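You operate a simulated robot arm through the tools that you are given. There is no shell and no other tool. Be economical: measure what you need, move in short steps, check, and stop when the job is done.

Carry out the task below with a simulated robot arm. There is one attempt and no reset: what you move stays moved.

TASK
Close the bearing case: blue gasket, then the cover, then both catches.

It is judged by the outcome, as a careful person would: the job done as asked, and still so three seconds after it is handed in. It fails if anything else is knocked over, pushed out of place, dropped, spilled or broken.

THE ROBOT
A 7-joint arm with a two-finger parallel gripper, fixed in place. Base frame: the origin is at the foot of the arm, x ahead of it, y to its left, z up; the work surface is at about z = 0.82. Lengths are in m, angles in degrees, forces in N, time in s.
With the tool pointing down near the work surface it reaches from about 0.24 to 0.68 m from the base axis. Its first joint turns from -66.0 to 66.0 degrees. Payload 2.4 kg.
Tool frame: the origin (TCP) lies between the finger pads and is the grasp point; the fingertips stand 0.03 m ahead of it; z points along the fingers, y is the line along which they close. The gripper opens to 0.094 m. The fingers are 0.028 m wide and 0.01 m thick; the gripper's body (0.05 by 0.096 m) begins 0.055 m behind the TCP.
Orientation is that of the tool frame in the base frame, as a unit quaternion [w, x, y, z]. With the fingers straight down and closing along the base's y, the tool's x points along the base's -x, its y along +y and its z along -z.

THE INTERFACE
- The arm moves only by the tool play_rows. Its argument "targets" is a list that holds one entry, the list of rows, each a list of 6 numbers: the shift along the base's x, y, z in m, then the turn, a rotation vector about the base's x, y, z in degrees. In form: [[[dx, dy, dz, rx, ry, rz], ...]]. A call has 1 to 20 rows; each row shifts and turns the commanded pose from where the row before left it. "grip" is the closure, from 0 (fully open) to 1 (shut), set as the call begins (left out, the last holds). A row lasts 0.2 s, in which the tool goes at most 0.05 m and 8.6 degrees; a call with a longer step from one row to the next is refused whole, and so is a gripper value outside its range. A pose out of reach is approached as far as the arm can. The call stops where the force on the tool passes 40 N (or 10 N more than at its start, if that is more) or the arm is blocked; 0.2 s more then pass. The fingers move at their own pace (about 0.153 m/s each) and stop on an object; they squeeze with about 28 N. The grip force told is the motor's: it shows also when the fingers shut on nothing. Time passes only in rows, and 0.2 s behind the last, so rows that do not move let the fingers close. It gives the time, the measured TCP pose, the force on the tool (base axes), the opening and the grip force at its end, in the units of the frame above (readings bear some noise), and new pictures: "pictures" is both (left out), scene, wrist or none.
- Cameras (640 x 400 px; columns grow to the right, rows downward): "scene" is fixed at [0.0474, 0.4954, 1.4306]; the picture's right is [-0.55, -0.83, 0.00], its down [-0.58, 0.38, -0.72] and it looks along [0.60, -0.39, -0.70] (base axes); focal length 323 px, centre (320, 200). "wrist" rides on the gripper at [-0.037, 0, -0.058] in the tool frame; the picture's right is [0.00, -1.00, 0.00], its down [0.97, 0.00, -0.24] and it looks along [0.24, 0.00, 0.97] (tool axes); focal length 218 px, centre (320, 200).
- pixel_to_xyz(camera, pixels): for up to 12 pixels [column, row] of the newest picture of that camera ("zoom" is the newest enlarged one), the place [x, y, z] in the base frame of the surface seen there, good to about 0.002 m. No time passes.
- zoom(camera, box): a new picture of the part [left, top, right, bottom] of that camera's present view, enlarged. No time passes.
- sign_off(): hands the job in; it is judged then, once.

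Work in short steps. Measure before you move; look again where a grasp or a placing could have gone wrong, and mend it. You have 80 turns and 120 pictures in all, those below and enlarged ones among them. Open the gripper and draw the arm clear of the work before you hand the job in, unless the task says otherwise; then end with one line.

The tools are called by a JSON object that holds its "method" and its "body". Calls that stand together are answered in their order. play_rows: Moves the arm, as the interface text tells. Its arguments: {"type":"object","properties":{"targets":{"type":"array"},"grip":{"type":"number"},"pictures":{"type":"string","enum":["both","scene","wrist","none"]}},"required":["targets"]} The other tools are called the same way: pixel_to_xyz (camera, pixels) gives the place of the surface under pixels of a picture; zoom (camera, box) takes an enlarged picture of a part of a camera's view; sign_off () hands the job in.

At the start:

```text
time_s: 0.0
eef_pos: [0.2374, 0.2148, 1.176]
orientation: [-0.001, 0.001, 1.0, 0.0]
ft_force: [0.5, -0.9, 0.1]
opening: 0.094
gripper_force: 0.0
```

scene: 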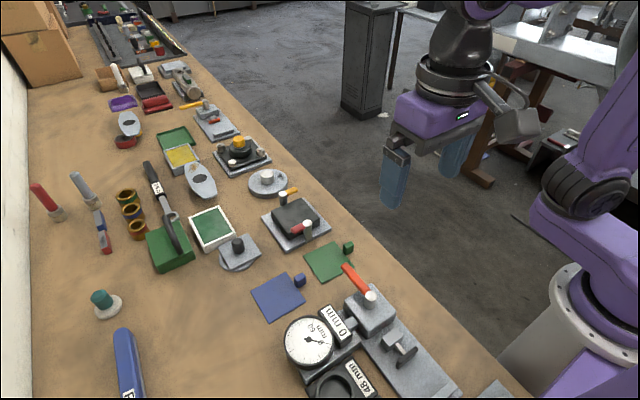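
wrist: 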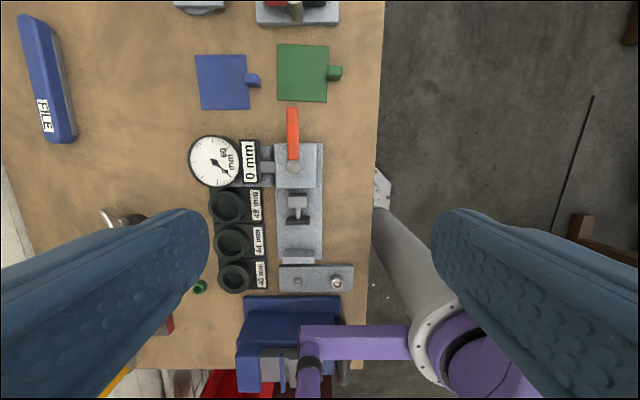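

I see blue and green gaskets near (278,296) and (328,261), and possible cases around (297,222) and (240,155). I'll zoom to identify the case, cover and catches.

{"method": "zoom", "body": {"camera": "scene", "box": [220, 160, 380, 330]}}

{"method": "zoom", "body": {"camera": "scene", "box": [140, 60, 300, 200]}}

```text
2.35 times, centred on (300, 245) of scene
```

zoom: 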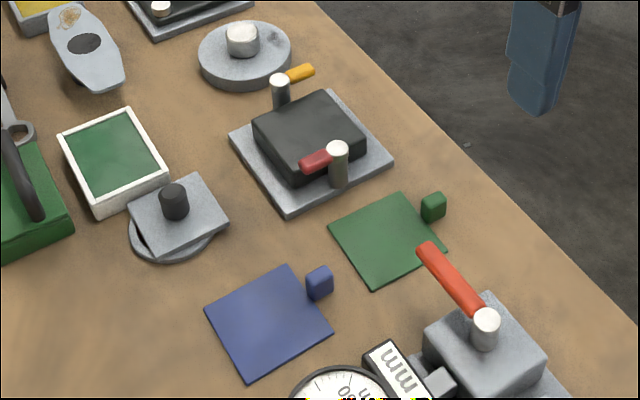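

```text
2.86 times, centred on (220, 130) of scene
```

zoom: 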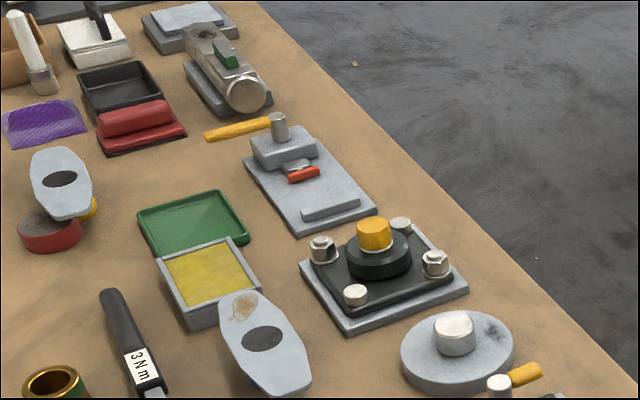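

Case is probably the black block with red/yellow levers; the cover the grey knobbed plate at (240,250). I measure places.

{"method": "pixel_to_xyz", "body": {"camera": "scene", "pixels": [[297, 215], [308, 224], [283, 197], [238, 243], [235, 265], [278, 296], [300, 280], [265, 176], [328, 261], [305, 245], [300, 200], [325, 222]]}}

{"method": "zoom", "body": {"camera": "scene", "box": [255, 180, 335, 250]}}

{"method": "zoom", "body": {"camera": "scene", "box": [205, 220, 285, 280]}}

```text
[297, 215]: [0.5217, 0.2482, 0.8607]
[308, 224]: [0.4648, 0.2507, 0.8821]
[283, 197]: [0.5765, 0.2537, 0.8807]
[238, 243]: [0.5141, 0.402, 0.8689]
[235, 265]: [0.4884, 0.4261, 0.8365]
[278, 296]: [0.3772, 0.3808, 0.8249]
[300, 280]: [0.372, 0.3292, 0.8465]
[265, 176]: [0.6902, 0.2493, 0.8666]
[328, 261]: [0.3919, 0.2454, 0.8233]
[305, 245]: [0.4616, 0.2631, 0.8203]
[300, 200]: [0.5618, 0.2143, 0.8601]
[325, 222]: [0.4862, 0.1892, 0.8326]
```

```text
5.71 times, centred on (295, 215) of scene
```

zoom: 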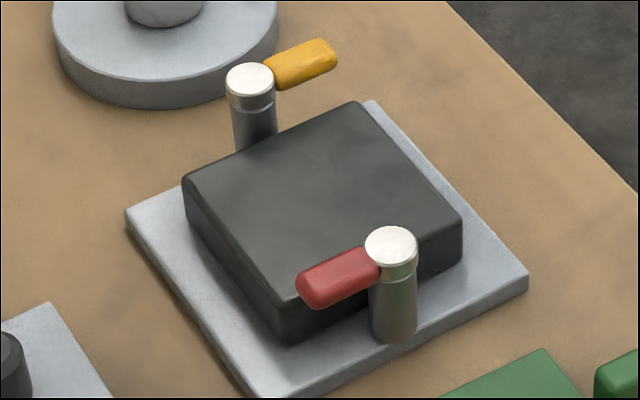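

```text
6.67 times, centred on (245, 250) of scene
```

zoom: 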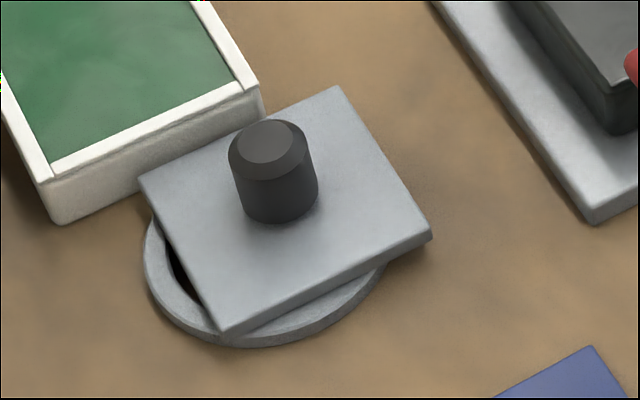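

The case: block top z≈0.860, red catch post (0.465,0.251), yellow post (0.577,0.254), levers swung aside. I go over the area for a top-down look.

{"method": "play_rows", "body": {"targets": [[[0.04, 0.018, 0, 0, 0, 0], [0.04, 0.018, 0, 0, 0, 0], [0.04, 0.018, 0, 0, 0, 0], [0.04, 0.018, 0, 0, 0, 0], [0.04, 0.018, 0, 0, 0, 0], [0.02, 0.005, 0, 0, 0, 0], [0, 0, 0, 0, 0, 0]]]}}

```text
time_s: 1.6
eef_pos: [0.4568, 0.3108, 1.1747]
orientation: [0.0, 0.0, 1.0, 0.0]
ft_force: [-0.5, 0.8, 0.0]
opening: 0.0943
gripper_force: 0.2
```

scene: 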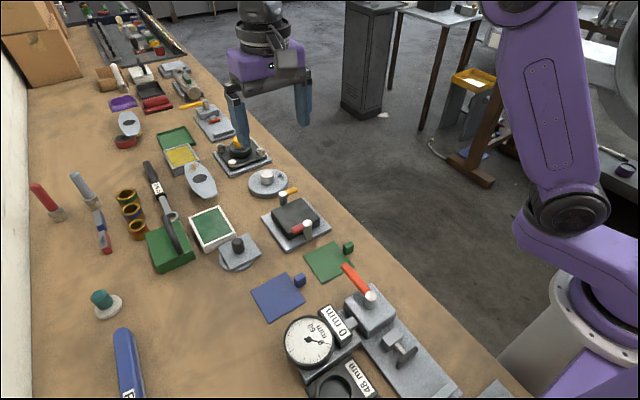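
wrist: 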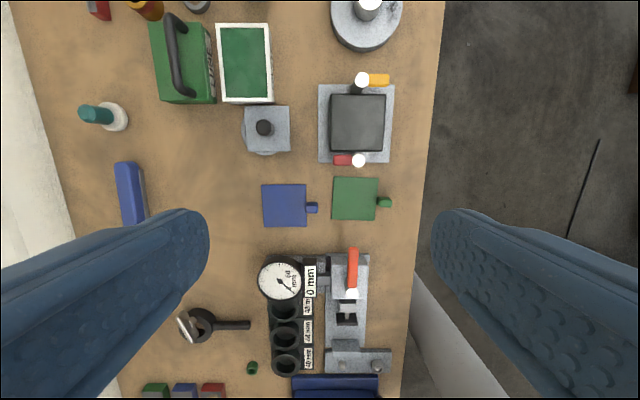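

{"method": "zoom", "body": {"camera": "wrist", "box": [230, 70, 430, 240]}}

```text
2.35 times, centred on (330, 155) of wrist
```

zoom: 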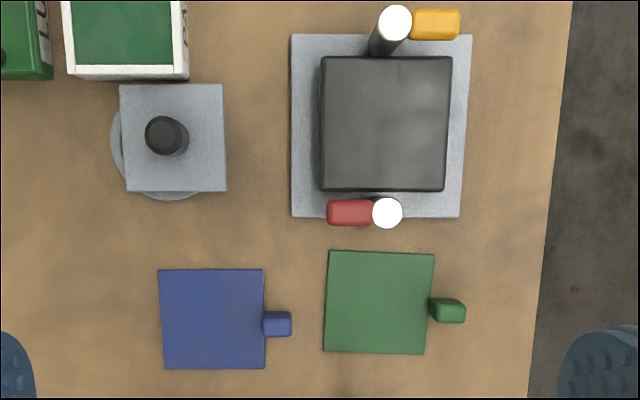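

{"method": "pixel_to_xyz", "body": {"camera": "zoom", "pixels": [[161, 272], [261, 271], [263, 365], [167, 367], [277, 323], [322, 61], [448, 60], [442, 188], [323, 188], [267, 323], [289, 323], [277, 313]]}}

{"method": "pixel_to_xyz", "body": {"camera": "zoom", "pixels": [[122, 87], [221, 87], [224, 188], [129, 188], [162, 135], [387, 212], [396, 23], [348, 212], [436, 24], [175, 195], [331, 212], [455, 24]]}}

```text
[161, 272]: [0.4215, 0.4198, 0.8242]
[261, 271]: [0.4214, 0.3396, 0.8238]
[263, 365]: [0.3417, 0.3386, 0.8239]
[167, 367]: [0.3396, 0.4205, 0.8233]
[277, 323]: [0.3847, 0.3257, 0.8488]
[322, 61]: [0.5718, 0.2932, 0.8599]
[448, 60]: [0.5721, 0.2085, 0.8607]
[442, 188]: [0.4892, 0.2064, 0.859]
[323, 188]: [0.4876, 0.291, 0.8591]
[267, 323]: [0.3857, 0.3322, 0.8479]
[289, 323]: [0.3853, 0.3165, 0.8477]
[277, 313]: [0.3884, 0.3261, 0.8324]
```

```text
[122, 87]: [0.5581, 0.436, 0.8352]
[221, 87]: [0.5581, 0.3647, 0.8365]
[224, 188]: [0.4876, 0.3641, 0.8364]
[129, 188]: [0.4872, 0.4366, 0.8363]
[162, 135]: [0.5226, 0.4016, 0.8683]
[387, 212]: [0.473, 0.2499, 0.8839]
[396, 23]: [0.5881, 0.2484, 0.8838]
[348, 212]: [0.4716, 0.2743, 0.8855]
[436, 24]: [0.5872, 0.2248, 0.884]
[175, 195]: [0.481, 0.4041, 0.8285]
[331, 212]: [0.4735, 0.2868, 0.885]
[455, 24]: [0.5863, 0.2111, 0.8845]
```

Gasket centre ≈(0.381,0.380), block centre ≈(0.530,0.250), tab ≈(0.385,0.325) top 0.848. I go above the tab with a half-closed gripper and look closer.

{"method": "play_rows", "body": {"targets": [[[-0.018, 0.0035, -0.045, 0, 0, 0], [-0.018, 0.0035, -0.045, 0, 0, 0], [-0.018, 0.0035, -0.045, 0, 0, 0], [-0.018, 0.0035, -0.045, 0, 0, 0], [0, 0, -0.03, 0, 0, 0], [0, 0, -0.03, 0, 0, 0], [0, 0, 0, 0, 0, 0]]], "grip": 0.45, "pictures": "wrist"}}

```text
time_s: 3.2
eef_pos: [0.3853, 0.3221, 0.9356]
orientation: [0.0, -0.001, 1.0, 0.0]
ft_force: [-0.2, 0.2, 0.4]
opening: 0.0518
gripper_force: 0.0
```

wrist: 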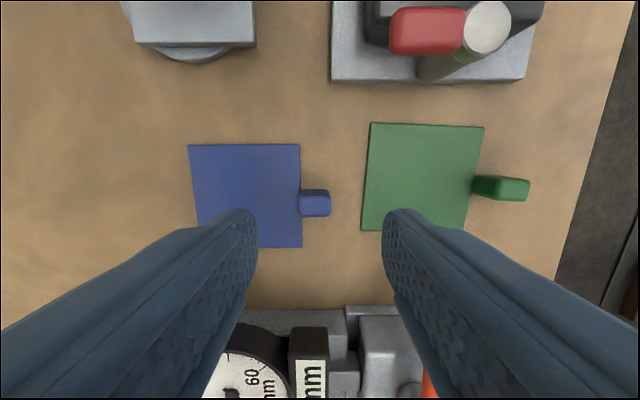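

{"method": "pixel_to_xyz", "body": {"camera": "wrist", "pixels": [[305, 204], [315, 204], [327, 204], [315, 196], [315, 213], [302, 204], [300, 146], [302, 245], [191, 147], [296, 200]]}}

{"method": "zoom", "body": {"camera": "wrist", "box": [280, 170, 350, 230]}}

```text
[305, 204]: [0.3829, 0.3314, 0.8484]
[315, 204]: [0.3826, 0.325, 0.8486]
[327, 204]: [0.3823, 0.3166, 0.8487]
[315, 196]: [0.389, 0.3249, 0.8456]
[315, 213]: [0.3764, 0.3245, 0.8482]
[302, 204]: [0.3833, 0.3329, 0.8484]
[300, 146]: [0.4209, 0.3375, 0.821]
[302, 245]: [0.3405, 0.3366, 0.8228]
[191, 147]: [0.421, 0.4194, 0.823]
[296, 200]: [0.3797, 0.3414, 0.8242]
```

```text
6.67 times, centred on (315, 200) of wrist
```

zoom: 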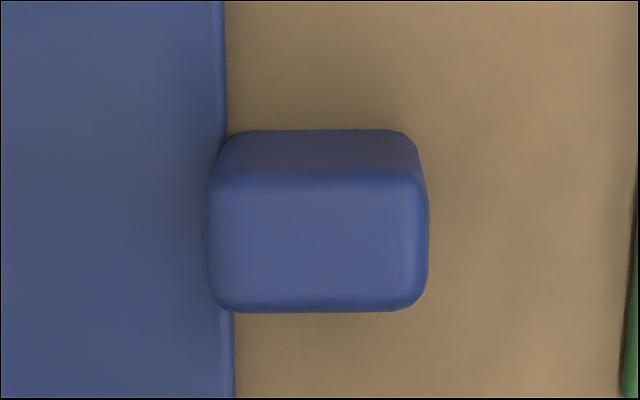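

Tab spans x 0.375–0.389, y 0.315–0.334. I descend and close with tips at ≈0.831, above the gasket sheet.

{"method": "play_rows", "body": {"targets": [[[-0.004, 0.0024, -0.035, 0, 0, 0], [0, 0, -0.03, 0, 0, 0], [0, 0, -0.01, 0, 0, 0], [0, 0, 0, 0, 0, 0]]], "pictures": "none"}}

{"method": "play_rows", "body": {"targets": [[[0, 0, 0, 0, 0, 0], [0, 0, 0, 0, 0, 0], [0, 0, 0, 0, 0, 0]]], "grip": 1, "pictures": "wrist"}}

```text
time_s: 4.2
eef_pos: [0.3815, 0.3266, 0.8614]
orientation: [-0.001, 0.0, 1.0, 0.0]
ft_force: [-0.6, 0.5, -0.1]
opening: 0.0516
gripper_force: 0.0
```

```text
time_s: 5.0
eef_pos: [0.3803, 0.3253, 0.8607]
orientation: [0.0, 0.0, 1.0, 0.0]
ft_force: [0.1, -0.2, 0.6]
opening: 0.0227
gripper_force: 27.9
```

wrist: 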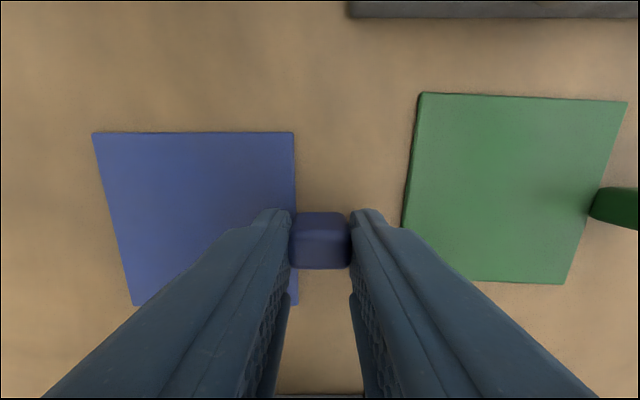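

Tab held (opening 0.0227). Lift and check.

{"method": "play_rows", "body": {"targets": [[[0, 0, 0.02, 0, 0, 0], [0, 0, 0.03, 0, 0, 0], [0, 0, 0.04, 0, 0, 0], [0, 0, 0, 0, 0, 0]]]}}

```text
time_s: 6.0
eef_pos: [0.3827, 0.3265, 0.9532]
orientation: [0.0, 0.0, 1.0, 0.0]
ft_force: [0.2, -0.2, 0.2]
opening: 0.0
gripper_force: 27.7
```

scene: 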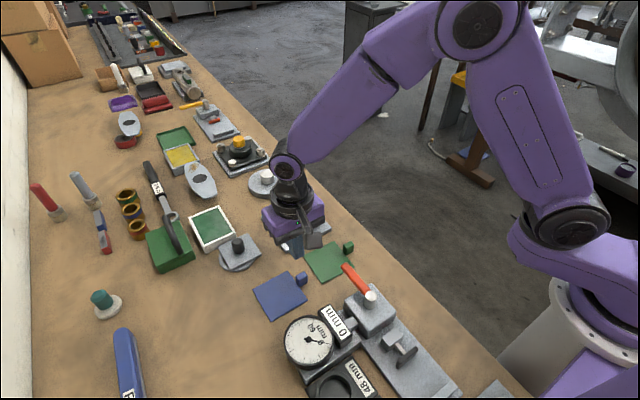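
wrist: 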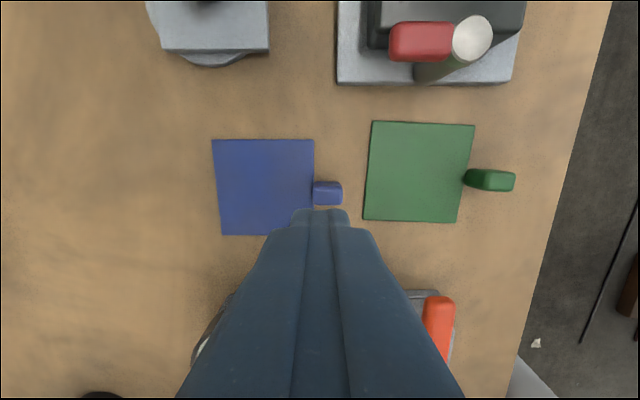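

The tab slipped out. I re-measure the gasket and tab.

{"method": "zoom", "body": {"camera": "wrist", "box": [200, 120, 360, 240]}}

{"method": "pixel_to_xyz", "body": {"camera": "wrist", "pixels": [[215, 141], [312, 141], [313, 233], [223, 233], [316, 193], [328, 193], [340, 193], [328, 187], [328, 202], [328, 183]]}}

{"method": "zoom", "body": {"camera": "scene", "box": [240, 255, 320, 325]}}

```text
3.33 times, centred on (280, 180) of wrist
```

zoom: 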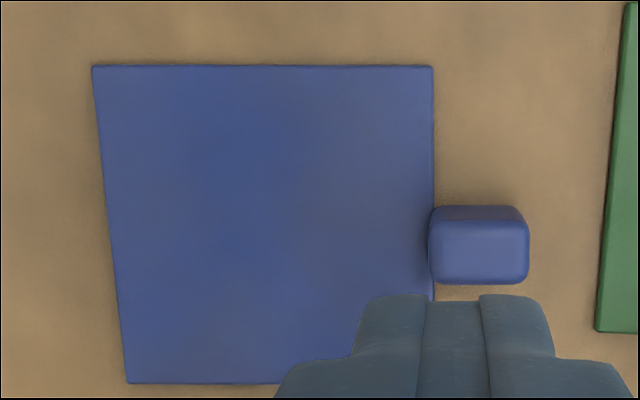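

```text
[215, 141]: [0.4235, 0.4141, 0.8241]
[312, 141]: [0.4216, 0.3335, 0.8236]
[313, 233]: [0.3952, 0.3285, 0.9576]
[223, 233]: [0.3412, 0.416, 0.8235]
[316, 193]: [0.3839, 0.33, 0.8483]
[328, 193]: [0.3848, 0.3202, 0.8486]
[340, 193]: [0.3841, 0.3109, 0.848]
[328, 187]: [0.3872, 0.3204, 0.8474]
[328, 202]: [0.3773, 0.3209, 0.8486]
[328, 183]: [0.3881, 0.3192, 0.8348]
```

```text
5.71 times, centred on (280, 290) of scene
```

zoom: 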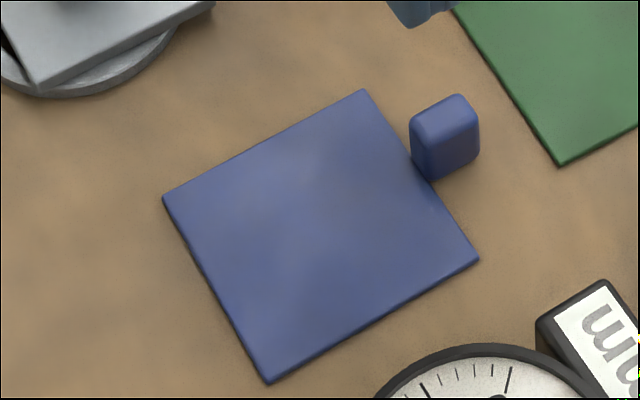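

The gasket shifted ~4.5 mm in y; tab is now x 0.376–0.388, y 0.309–0.331. I'll grip across x instead, deeper: turn the tool by 90° and open partly.

{"method": "play_rows", "body": {"targets": [[[0, 0, 0, 0, 0, 8.2], [0, 0, 0, 0, 0, 8.2], [0, 0, 0, 0, 0, 8.2], [0, 0, 0, 0, 0, 8.2], [0, 0, 0, 0, 0, 8.2], [0, 0, 0, 0, 0, 8.2], [0, 0, 0, 0, 0, 8.2], [0, 0, 0, 0, 0, 8.2], [0, 0, 0, 0, 0, 8.2], [0, 0, 0, 0, 0, 8.2], [0, -0.008, 0, 0, 0, 8.0], [0, 0, 0, 0, 0, 0]]], "grip": 0.5, "pictures": "wrist"}}

```text
time_s: 8.6
eef_pos: [0.3828, 0.3187, 0.95]
orientation: [0.0, 0.708, -0.706, 0.0]
ft_force: [-0.2, -0.5, 0.2]
opening: 0.0472
gripper_force: 0.0
```

wrist: 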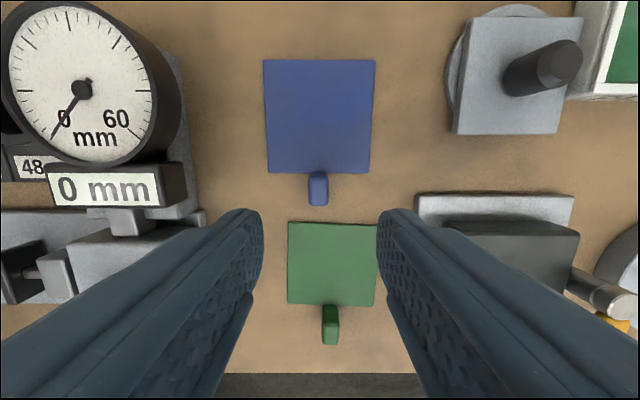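

{"method": "pixel_to_xyz", "body": {"camera": "wrist", "pixels": [[311, 192], [318, 192], [325, 192], [318, 183], [318, 203], [267, 168], [368, 170]]}}

{"method": "zoom", "body": {"camera": "wrist", "box": [270, 150, 370, 220]}}

```text
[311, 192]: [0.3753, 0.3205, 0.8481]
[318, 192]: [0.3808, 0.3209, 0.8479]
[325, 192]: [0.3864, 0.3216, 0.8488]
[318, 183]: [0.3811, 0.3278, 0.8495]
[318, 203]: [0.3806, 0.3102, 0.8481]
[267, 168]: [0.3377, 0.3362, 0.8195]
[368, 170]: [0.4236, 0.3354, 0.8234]
```

```text
5.71 times, centred on (320, 185) of wrist
```

zoom: 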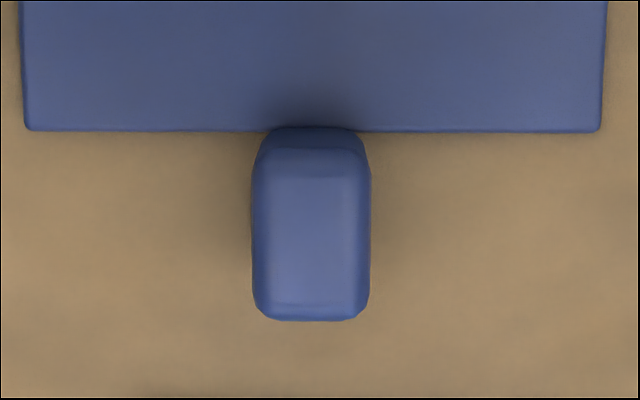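

{"method": "play_rows", "body": {"targets": [[[-0.0015, -0.001, -0.04, 0, 0, 0], [0, 0, -0.035, 0, 0, 0], [0, 0, -0.02, 0, 0, 0], [0, 0, 0, 0, 0, 0]]], "pictures": "none"}}

{"method": "play_rows", "body": {"targets": [[[0, 0, 0, 0, 0, 0], [0, 0, 0, 0, 0, 0], [0, 0, 0, 0, 0, 0]]], "grip": 1, "pictures": "wrist"}}

```text
time_s: 9.6
eef_pos: [0.3799, 0.3196, 0.854]
orientation: [0.0, -0.707, 0.707, 0.0]
ft_force: [1.0, 0.2, -0.1]
opening: 0.0471
gripper_force: 0.1
```

```text
time_s: 10.4
eef_pos: [0.3807, 0.3194, 0.8535]
orientation: [0.0, -0.707, 0.707, 0.0]
ft_force: [0.2, 0.5, -0.8]
opening: 0.0148
gripper_force: 27.7
```

wrist: 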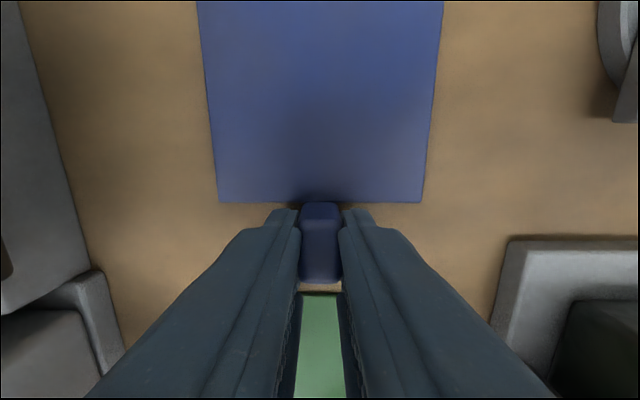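

Gripped at 0.0148. Lift slowly.

{"method": "play_rows", "body": {"targets": [[[0, 0, 0.006, 0, 0, 0], [0, 0, 0.012, 0, 0, 0], [0, 0, 0.02, 0, 0, 0], [0, 0, 0.03, 0, 0, 0], [0, 0, 0, 0, 0, 0]]]}}

```text
time_s: 11.6
eef_pos: [0.3793, 0.3186, 0.9232]
orientation: [0.0, -0.707, 0.707, 0.001]
ft_force: [0.1, -0.2, 0.5]
opening: 0.0148
gripper_force: 28.3
```

scene: 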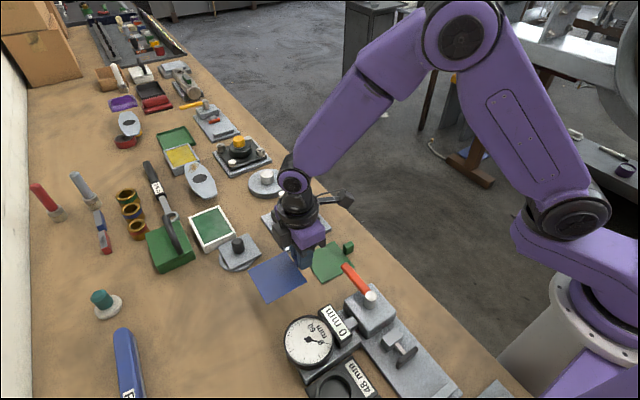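
wrist: 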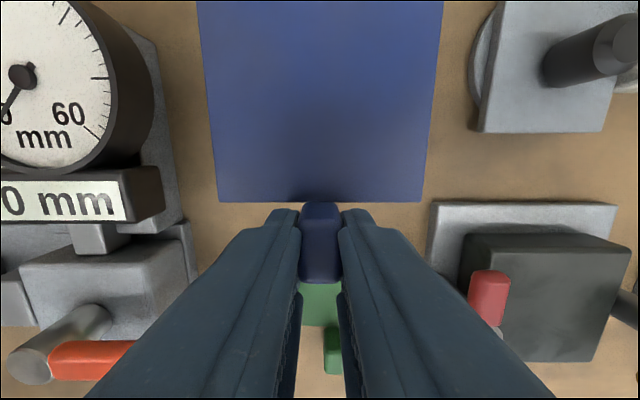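

Held level. Measure where the gasket lies in the grip.

{"method": "pixel_to_xyz", "body": {"camera": "wrist", "pixels": [[221, 198], [418, 198], [202, 10], [438, 10], [320, 190], [472, 240], [622, 248], [590, 356], [320, 10]]}}

```text
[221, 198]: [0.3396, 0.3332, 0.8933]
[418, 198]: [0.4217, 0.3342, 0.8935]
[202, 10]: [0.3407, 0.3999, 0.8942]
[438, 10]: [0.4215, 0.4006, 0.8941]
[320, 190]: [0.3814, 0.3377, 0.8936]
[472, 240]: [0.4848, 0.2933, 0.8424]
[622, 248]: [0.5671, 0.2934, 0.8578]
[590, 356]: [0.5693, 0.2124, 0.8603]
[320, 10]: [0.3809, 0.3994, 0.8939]
```

{"method": "play_rows", "body": {"targets": [[[0, 0, 0.04, 0, 0, 0], [0.03, -0.025, 0, 0, 0, 0], [0.03, -0.025, 0, 0, 0, 0], [0.03, -0.025, 0, 0, 0, 0], [0.03, -0.025, 0, 0, 0, 0], [0.029, -0.025, 0, 0, 0, 0], [0, 0, -0.03, 0, 0, 0], [0, 0, 0, 0, 0, 0], [0, 0, 0, 0, 0, 0]]]}}

```text
time_s: 13.6
eef_pos: [0.5275, 0.193, 0.9321]
orientation: [0.0, 0.707, -0.707, -0.001]
ft_force: [0.5, 0.0, 0.1]
opening: 0.0148
gripper_force: 28.3
```

scene: 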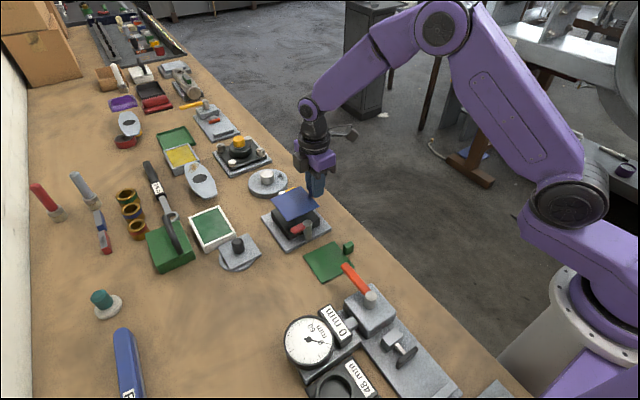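
wrist: 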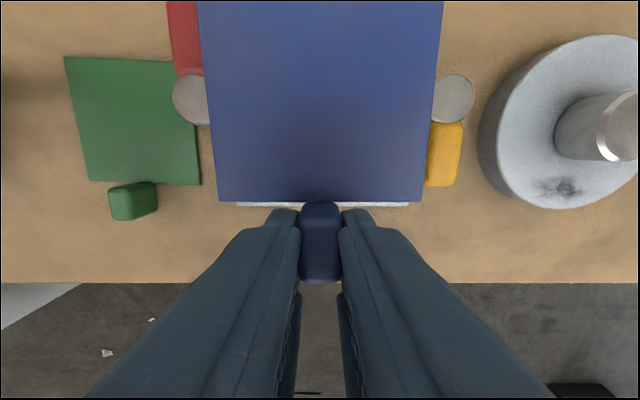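

{"method": "pixel_to_xyz", "body": {"camera": "wrist", "pixels": [[221, 198], [419, 198], [202, 10], [438, 10], [190, 100], [455, 100], [445, 155], [185, 45]]}}

{"method": "zoom", "body": {"camera": "scene", "box": [255, 160, 345, 250]}}

```text
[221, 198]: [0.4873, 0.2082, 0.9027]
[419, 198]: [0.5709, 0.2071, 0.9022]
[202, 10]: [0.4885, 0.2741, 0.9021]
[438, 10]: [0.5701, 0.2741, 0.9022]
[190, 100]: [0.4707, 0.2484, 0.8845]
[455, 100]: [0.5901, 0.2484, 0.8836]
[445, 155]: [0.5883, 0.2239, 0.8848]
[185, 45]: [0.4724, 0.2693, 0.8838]
```

```text
4.44 times, centred on (300, 205) of scene
```

zoom: 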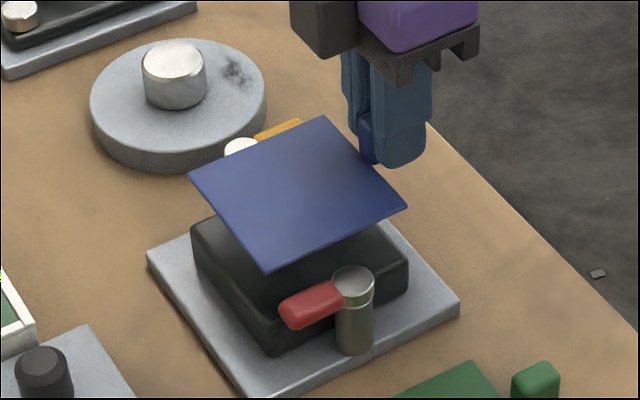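

Well aligned (gasket x 0.488–0.571, near edge y 0.2065). Small correction and lower to the block.

{"method": "play_rows", "body": {"targets": [[[0.001, 0.0015, -0.01, 0, 0, 0], [0, 0, -0.012, 0, 0, 0], [0, 0, -0.01, 0, 0, 0], [0, 0, -0.005, 0, 0, 0], [0, 0, 0, 0, 0, 0]]], "pictures": "scene"}}

{"method": "zoom", "body": {"camera": "scene", "box": [255, 160, 345, 250]}}

```text
time_s: 14.8
eef_pos: [0.5305, 0.1938, 0.8974]
orientation: [0.0, 0.707, -0.707, 0.0]
ft_force: [0.1, 0.2, -0.2]
opening: 0.0145
gripper_force: 28.7
```

scene: 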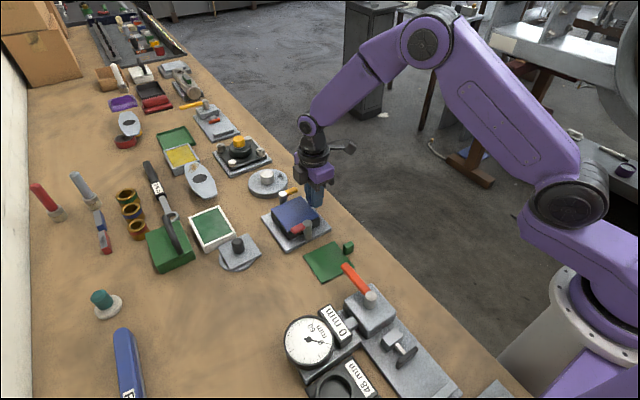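

```text
4.44 times, centred on (300, 205) of scene
```

zoom: 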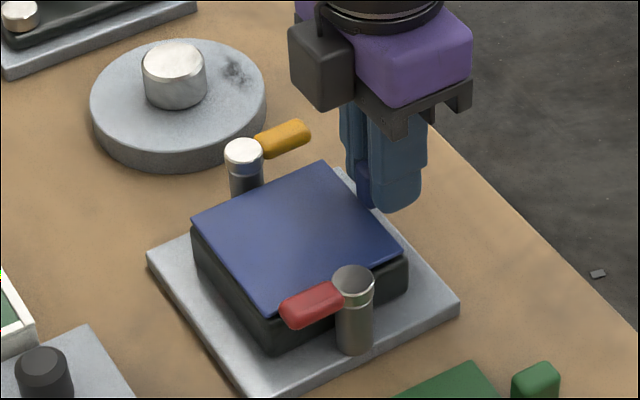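

A few mm above. Lower 3 mm, then release slightly and rise.

{"method": "play_rows", "body": {"targets": [[[0, 0, -0.003, 0, 0, 0], [0, 0, 0, 0, 0, 0]]], "pictures": "none"}}

{"method": "play_rows", "body": {"targets": [[[0, 0, 0, 0, 0, 0], [0, 0, 0, 0, 0, 0], [0, 0, 0.01, 0, 0, 0], [0, 0, 0.03, 0, 0, 0], [0, 0, 0.04, 0, 0, 0], [0, 0, 0.04, 0, 0, 0], [0, 0, 0, 0, 0, 0]]], "grip": 0.6}}

```text
time_s: 15.4
eef_pos: [0.5302, 0.1926, 0.8944]
orientation: [0.0, 0.707, -0.707, 0.0]
ft_force: [0.7, -0.1, -1.0]
opening: 0.0148
gripper_force: 27.4
```

```text
time_s: 17.0
eef_pos: [0.5298, 0.1921, 1.0141]
orientation: [0.0, 0.707, -0.707, 0.0]
ft_force: [-0.4, -0.5, -0.5]
opening: 0.0375
gripper_force: 0.1
```

scene: 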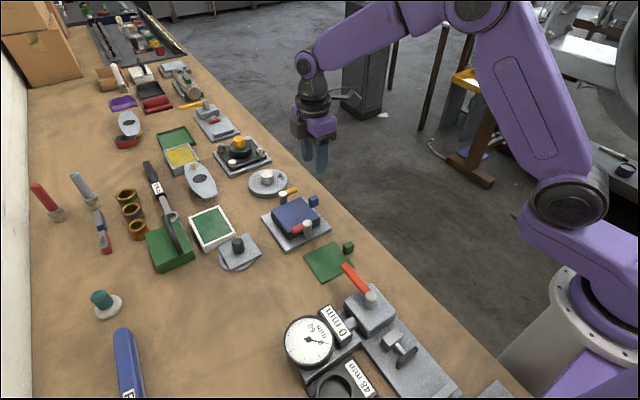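
wrist: 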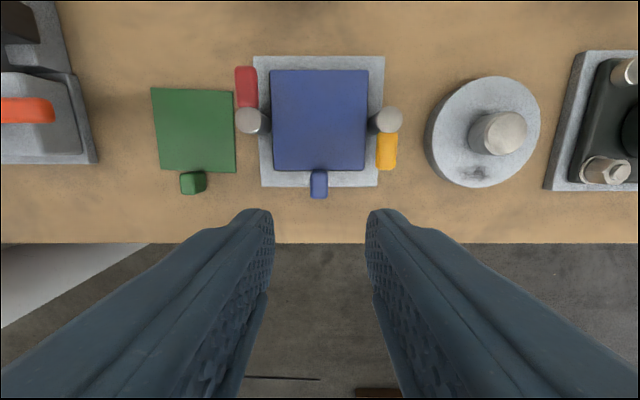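

Gasket seated. Verify it, then go above the cover's knob at about (0.523,0.401).

{"method": "pixel_to_xyz", "body": {"camera": "wrist", "pixels": [[273, 74], [366, 73], [363, 167], [276, 167], [248, 121], [388, 119]]}}

{"method": "play_rows", "body": {"targets": [[[-0.002, 0.045, 0, 0, 0, 0], [-0.002, 0.045, 0, 0, 0, 0], [-0.002, 0.045, 0, 0, 0, 0], [-0.002, 0.045, 0, 0, 0, 0], [0, 0.01, -0.03, 0, 0, 0], [0, 0, 0, 0, 0, 0]]], "grip": 0.5}}

```text
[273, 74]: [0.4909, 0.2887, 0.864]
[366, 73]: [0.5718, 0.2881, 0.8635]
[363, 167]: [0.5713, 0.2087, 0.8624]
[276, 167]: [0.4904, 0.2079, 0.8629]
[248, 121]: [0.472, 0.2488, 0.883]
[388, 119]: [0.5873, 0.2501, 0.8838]
```

```text
time_s: 18.4
eef_pos: [0.523, 0.3859, 0.9838]
orientation: [0.001, -0.707, 0.707, 0.0]
ft_force: [0.5, -1.0, -0.5]
opening: 0.0469
gripper_force: 0.0
```

scene: 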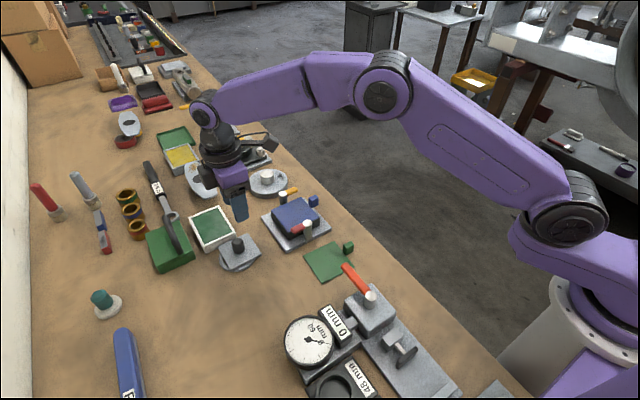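
wrist: 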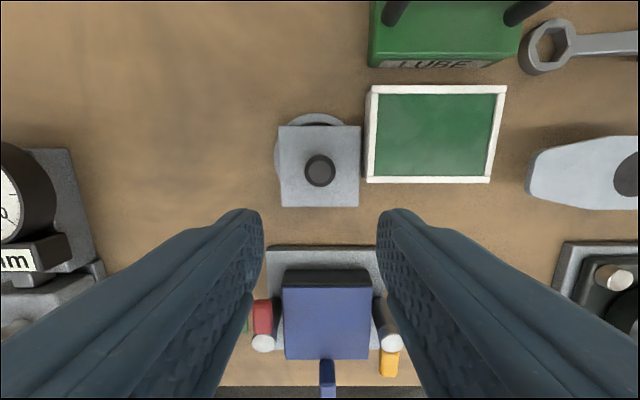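

{"method": "pixel_to_xyz", "body": {"camera": "wrist", "pixels": [[320, 172], [307, 172], [333, 172], [320, 160], [320, 184], [283, 203], [356, 203], [357, 129], [282, 130], [370, 180], [372, 88], [300, 120]]}}

{"method": "zoom", "body": {"camera": "wrist", "box": [260, 100, 390, 220]}}

```text
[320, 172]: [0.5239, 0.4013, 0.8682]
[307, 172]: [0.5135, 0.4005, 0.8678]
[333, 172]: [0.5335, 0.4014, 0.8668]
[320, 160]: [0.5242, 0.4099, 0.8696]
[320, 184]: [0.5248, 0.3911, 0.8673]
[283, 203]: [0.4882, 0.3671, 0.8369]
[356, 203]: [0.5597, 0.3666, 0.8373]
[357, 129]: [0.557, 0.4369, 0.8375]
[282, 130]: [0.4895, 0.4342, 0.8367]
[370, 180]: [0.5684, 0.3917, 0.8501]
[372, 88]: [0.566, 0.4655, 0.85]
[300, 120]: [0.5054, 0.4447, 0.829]
```

```text
3.33 times, centred on (325, 160) of wrist
```

zoom: 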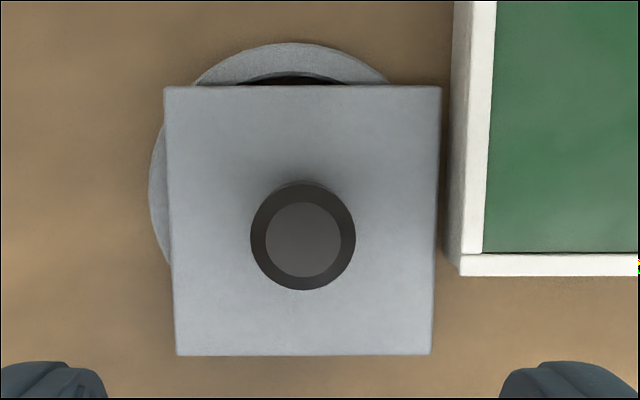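

{"method": "play_rows", "body": {"targets": [[[0.001, 0.008, -0.04, 0, 0, 0], [0, 0.007, -0.035, 0, 0, 0], [0, 0, -0.025, 0, 0, 0], [0, 0, -0.012, 0, 0, 0], [0, 0, 0, 0, 0, 0]]], "pictures": "none"}}

{"method": "play_rows", "body": {"targets": [[[0, 0, 0, 0, 0, 0], [0, 0, 0, 0, 0, 0], [0, 0, 0, 0, 0, 0]]], "grip": 1, "pictures": "wrist"}}

```text
time_s: 19.6
eef_pos: [0.5243, 0.3994, 0.8711]
orientation: [0.0, -0.706, 0.708, 0.0]
ft_force: [-0.1, 0.2, -1.1]
opening: 0.0469
gripper_force: 0.0
```

```text
time_s: 20.4
eef_pos: [0.5237, 0.4003, 0.8705]
orientation: [0.0, -0.707, 0.708, 0.0]
ft_force: [-1.2, 0.1, 0.1]
opening: 0.0257
gripper_force: 28.6
```

wrist: 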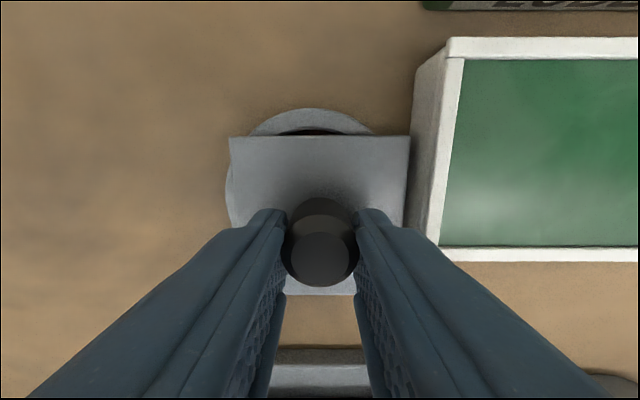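

Gripped at 0.0257. Lift slowly.

{"method": "play_rows", "body": {"targets": [[[0, 0, 0.005, 0, 0, 0], [0, 0, 0.01, 0, 0, 0], [0, 0, 0.02, 0, 0, 0], [0, 0, 0.03, 0, 0, 0], [0, 0, 0.02, 0, 0, 0], [0, 0, 0, 0, 0, 0]]]}}

```text
time_s: 21.8
eef_pos: [0.5234, 0.399, 0.9552]
orientation: [0.0, -0.707, 0.707, 0.0]
ft_force: [0.1, -0.3, -3.4]
opening: 0.0254
gripper_force: 27.7
```

scene: 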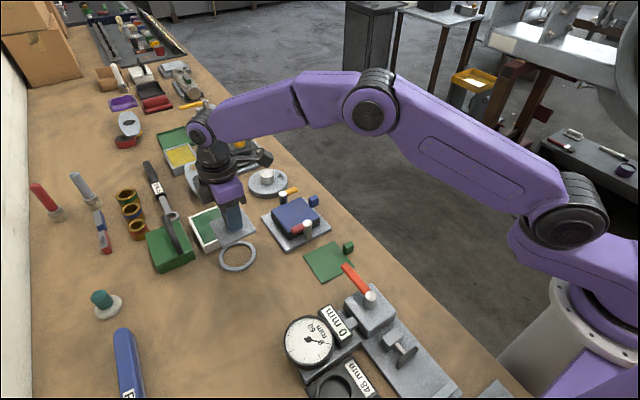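
wrist: 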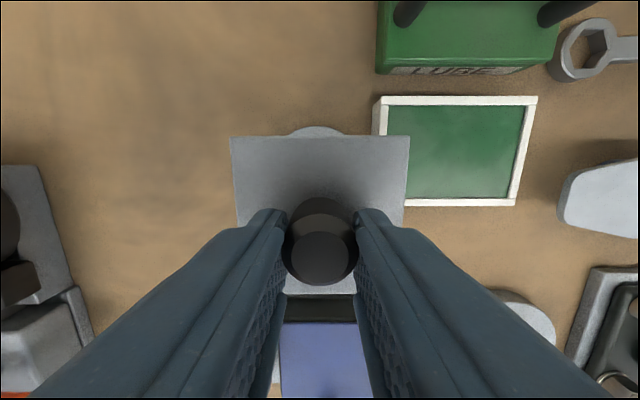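

{"method": "pixel_to_xyz", "body": {"camera": "wrist", "pixels": [[233, 139], [407, 139], [238, 205], [403, 205], [300, 292], [345, 292]]}}

{"method": "zoom", "body": {"camera": "scene", "box": [190, 190, 290, 280]}}

```text
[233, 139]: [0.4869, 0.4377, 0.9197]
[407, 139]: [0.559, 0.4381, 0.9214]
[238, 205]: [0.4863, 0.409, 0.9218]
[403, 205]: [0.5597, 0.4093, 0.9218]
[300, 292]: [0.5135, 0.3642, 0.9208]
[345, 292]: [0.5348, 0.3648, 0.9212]
```

```text
4.44 times, centred on (240, 235) of scene
```

zoom: 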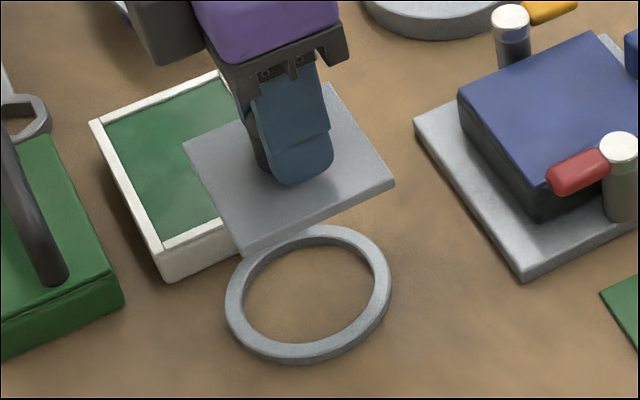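

{"method": "play_rows", "body": {"targets": [[[0.0025, -0.04, 0, 0, 0, 0], [0.0025, -0.04, 0, 0, 0, 0], [0.0025, -0.04, 0, 0, 0, 0], [0, -0.032, 0, 0, 0, 0], [0, 0, -0.025, 0, 0, 0], [0, 0, 0, 0, 0, 0], [0, 0, 0, 0, 0, 0]]]}}

{"method": "zoom", "body": {"camera": "scene", "box": [255, 160, 345, 250]}}

```text
time_s: 23.4
eef_pos: [0.532, 0.2455, 0.9326]
orientation: [0.001, 0.707, -0.707, 0.0]
ft_force: [-0.1, 0.0, -4.2]
opening: 0.0256
gripper_force: 28.3
```

scene: 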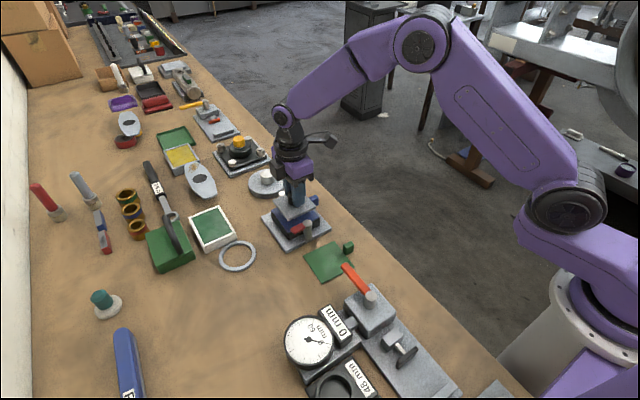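
wrist: 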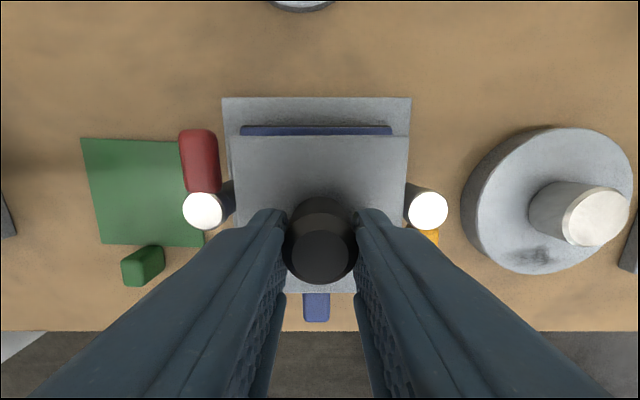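

```text
4.44 times, centred on (300, 205) of scene
```

zoom: 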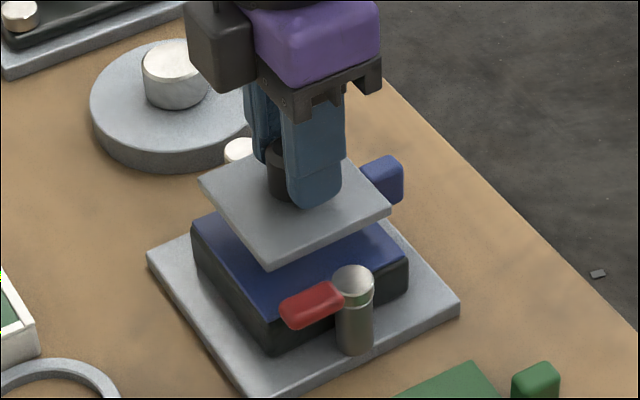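

{"method": "pixel_to_xyz", "body": {"camera": "wrist", "pixels": [[236, 139], [405, 139], [240, 200], [402, 200], [296, 290], [348, 290], [244, 130], [388, 130]]}}

```text
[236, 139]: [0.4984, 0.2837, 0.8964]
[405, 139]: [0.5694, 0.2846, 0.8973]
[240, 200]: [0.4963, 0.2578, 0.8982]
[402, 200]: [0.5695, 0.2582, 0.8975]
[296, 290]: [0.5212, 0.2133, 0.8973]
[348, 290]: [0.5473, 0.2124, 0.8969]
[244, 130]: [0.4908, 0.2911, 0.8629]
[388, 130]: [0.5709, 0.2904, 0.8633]
```

Cover centre (0.533,0.2485); shift −2 mm in x and lower.

{"method": "play_rows", "body": {"targets": [[[-0.002, 0.001, 0, 0, 0, 0], [0, 0, -0.01, 0, 0, 0], [0, 0, -0.009, 0, 0, 0], [0, 0, 0, 0, 0, 0]]], "pictures": "scene"}}

{"method": "zoom", "body": {"camera": "scene", "box": [265, 170, 335, 240]}}

```text
time_s: 24.4
eef_pos: [0.5303, 0.2468, 0.9125]
orientation: [0.0, -0.707, 0.708, 0.0]
ft_force: [0.0, -0.3, -4.5]
opening: 0.0253
gripper_force: 28.0
```

scene: 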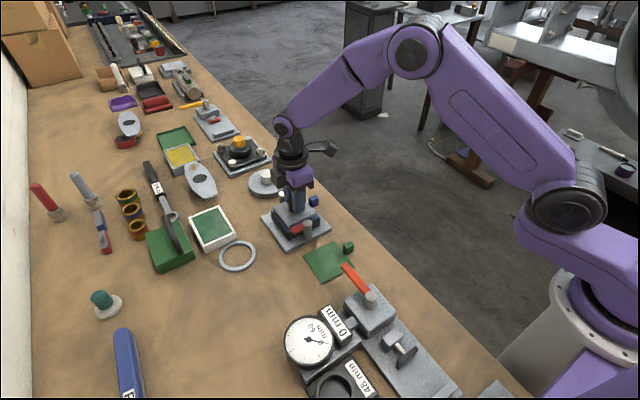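

```text
5.71 times, centred on (300, 205) of scene
```

zoom: 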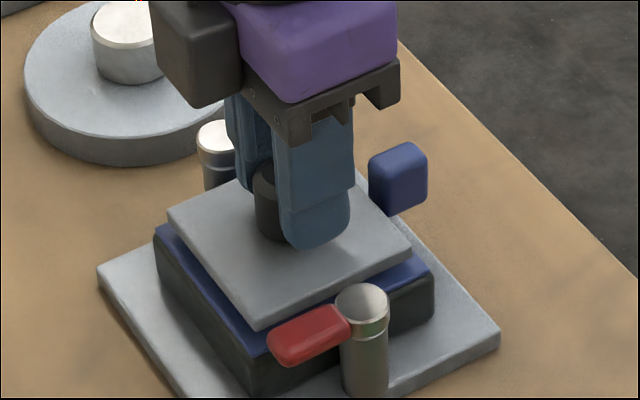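

Still slightly above; lower 2 mm at a time until force changes.

{"method": "play_rows", "body": {"targets": [[[0, 0, -0.002, 0, 0, 0], [0, 0, -0.002, 0, 0, 0], [0, 0, 0, 0, 0, 0]]], "pictures": "none"}}

{"method": "play_rows", "body": {"targets": [[[0, 0, -0.0015, 0, 0, 0], [0, 0, 0, 0, 0, 0]]], "pictures": "scene"}}

{"method": "zoom", "body": {"camera": "scene", "box": [265, 170, 335, 240]}}

```text
time_s: 25.2
eef_pos: [0.5305, 0.2471, 0.9092]
orientation: [0.0, 0.707, -0.707, 0.0]
ft_force: [-0.5, -0.3, -4.0]
opening: 0.0254
gripper_force: 28.2
```

```text
time_s: 25.8
eef_pos: [0.5305, 0.2473, 0.9074]
orientation: [0.001, -0.707, 0.707, 0.0]
ft_force: [-2.6, -1.5, 7.4]
opening: 0.0254
gripper_force: 28.1
```

scene: 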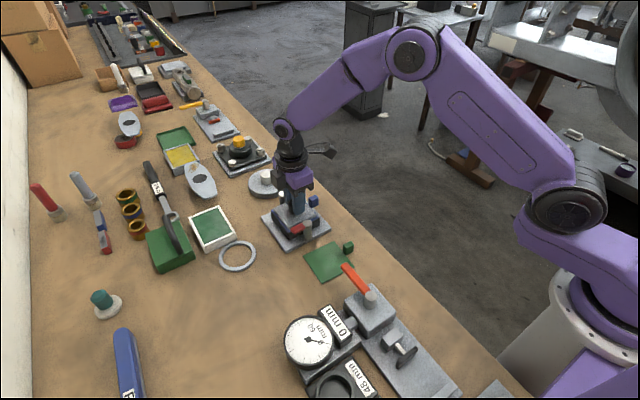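

```text
5.71 times, centred on (300, 205) of scene
```

zoom: 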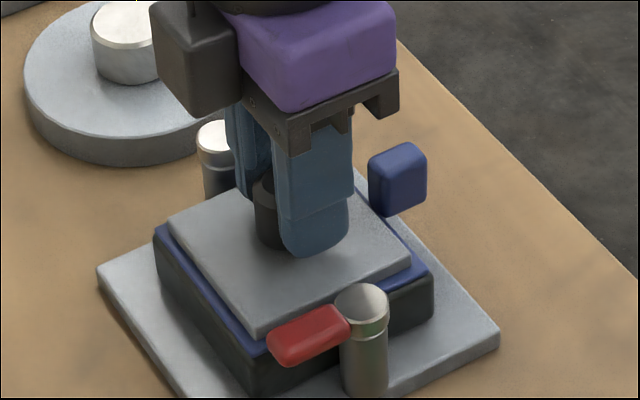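

Contact made (force +7.4 N). Release and rise.

{"method": "play_rows", "body": {"targets": [[[0, 0, 0, 0, 0, 0], [0, 0, 0, 0, 0, 0], [0, 0, 0.015, 0, 0, 0], [0, 0, 0.03, 0, 0, 0], [0, 0, 0.04, 0, 0, 0], [0, 0, 0.04, 0, 0, 0], [0, 0, 0, 0, 0, 0]]], "grip": 0.5}}

{"method": "zoom", "body": {"camera": "scene", "box": [265, 170, 335, 240]}}

```text
time_s: 27.4
eef_pos: [0.5284, 0.2471, 1.0341]
orientation: [0.0, -0.707, 0.707, 0.001]
ft_force: [0.1, -0.3, 0.5]
opening: 0.047
gripper_force: 0.1
```

scene: 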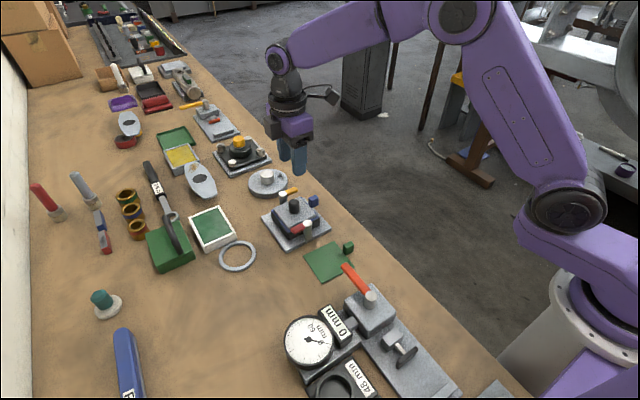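
wrist: 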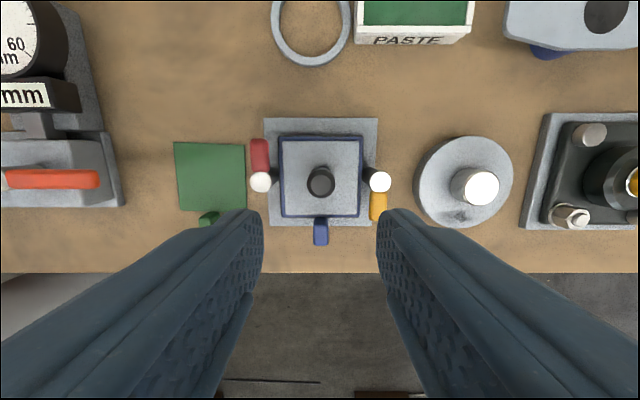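

```text
5.71 times, centred on (300, 205) of scene
```

zoom: 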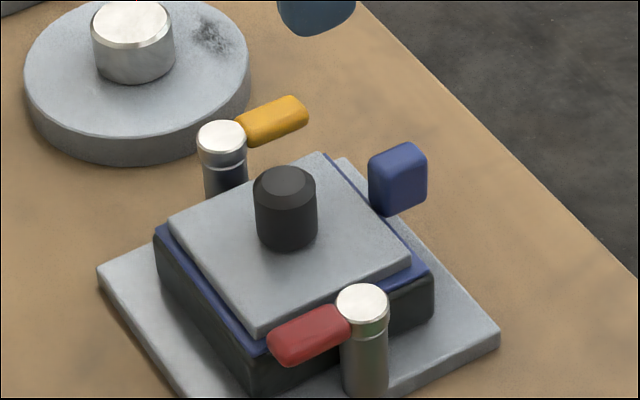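

Cover centred. Now measure both levers in detail for a fork-style swing.

{"method": "zoom", "body": {"camera": "wrist", "box": [240, 110, 400, 230]}}

{"method": "pixel_to_xyz", "body": {"camera": "wrist", "pixels": [[260, 181], [378, 180], [260, 142], [253, 155], [266, 155], [259, 168], [372, 205], [385, 205], [378, 217], [378, 195], [300, 160], [340, 205]]}}

{"method": "zoom", "body": {"camera": "scene", "box": [290, 210, 325, 245]}}

```text
3.33 times, centred on (320, 170) of wrist
```

zoom: 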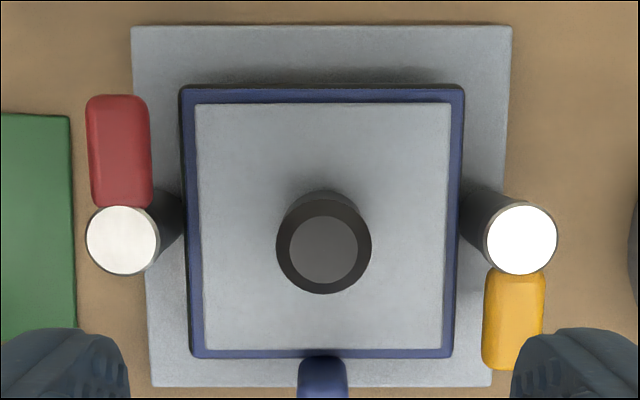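

```text
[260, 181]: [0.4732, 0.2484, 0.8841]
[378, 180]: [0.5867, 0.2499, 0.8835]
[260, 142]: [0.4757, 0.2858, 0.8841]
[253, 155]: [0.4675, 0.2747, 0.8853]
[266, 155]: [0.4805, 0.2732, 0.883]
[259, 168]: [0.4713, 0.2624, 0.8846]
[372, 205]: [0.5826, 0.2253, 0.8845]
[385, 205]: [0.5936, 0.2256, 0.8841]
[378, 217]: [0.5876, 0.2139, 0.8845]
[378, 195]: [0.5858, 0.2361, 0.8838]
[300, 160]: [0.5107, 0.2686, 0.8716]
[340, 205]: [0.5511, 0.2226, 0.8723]
```

```text
11.43 times, centred on (308, 228) of scene
```

zoom: 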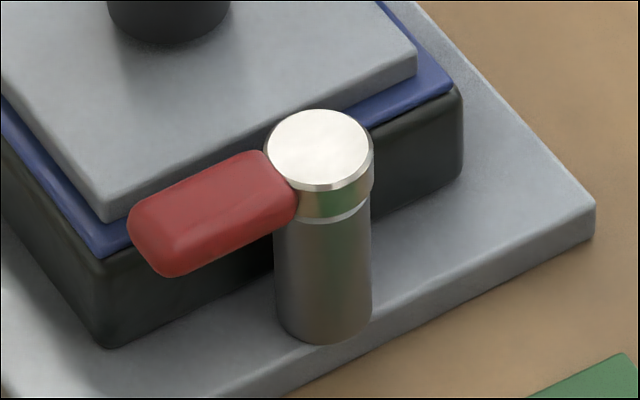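

Red lever: x 0.467–0.481, y 0.261–0.287, top 0.8845; cover top 0.872. I move above it, fork open, and look before descending.

{"method": "play_rows", "body": {"targets": [[[-0.028, 0.015, 0, 0, 0, 0], [-0.0275, 0.014, -0.02, 0, 0, 0], [0, 0, -0.04, 0, 0, 0], [0, 0, -0.025, 0, 0, 0], [0, 0, 0, 0, 0, 0]]], "grip": 0.6, "pictures": "wrist"}}

```text
time_s: 28.6
eef_pos: [0.472, 0.2764, 0.9465]
orientation: [0.0, 0.707, -0.707, -0.001]
ft_force: [1.3, -0.7, -0.5]
opening: 0.0374
gripper_force: 0.0
```

wrist: 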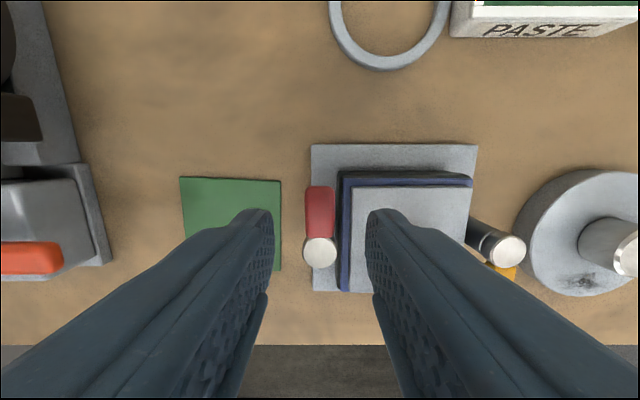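

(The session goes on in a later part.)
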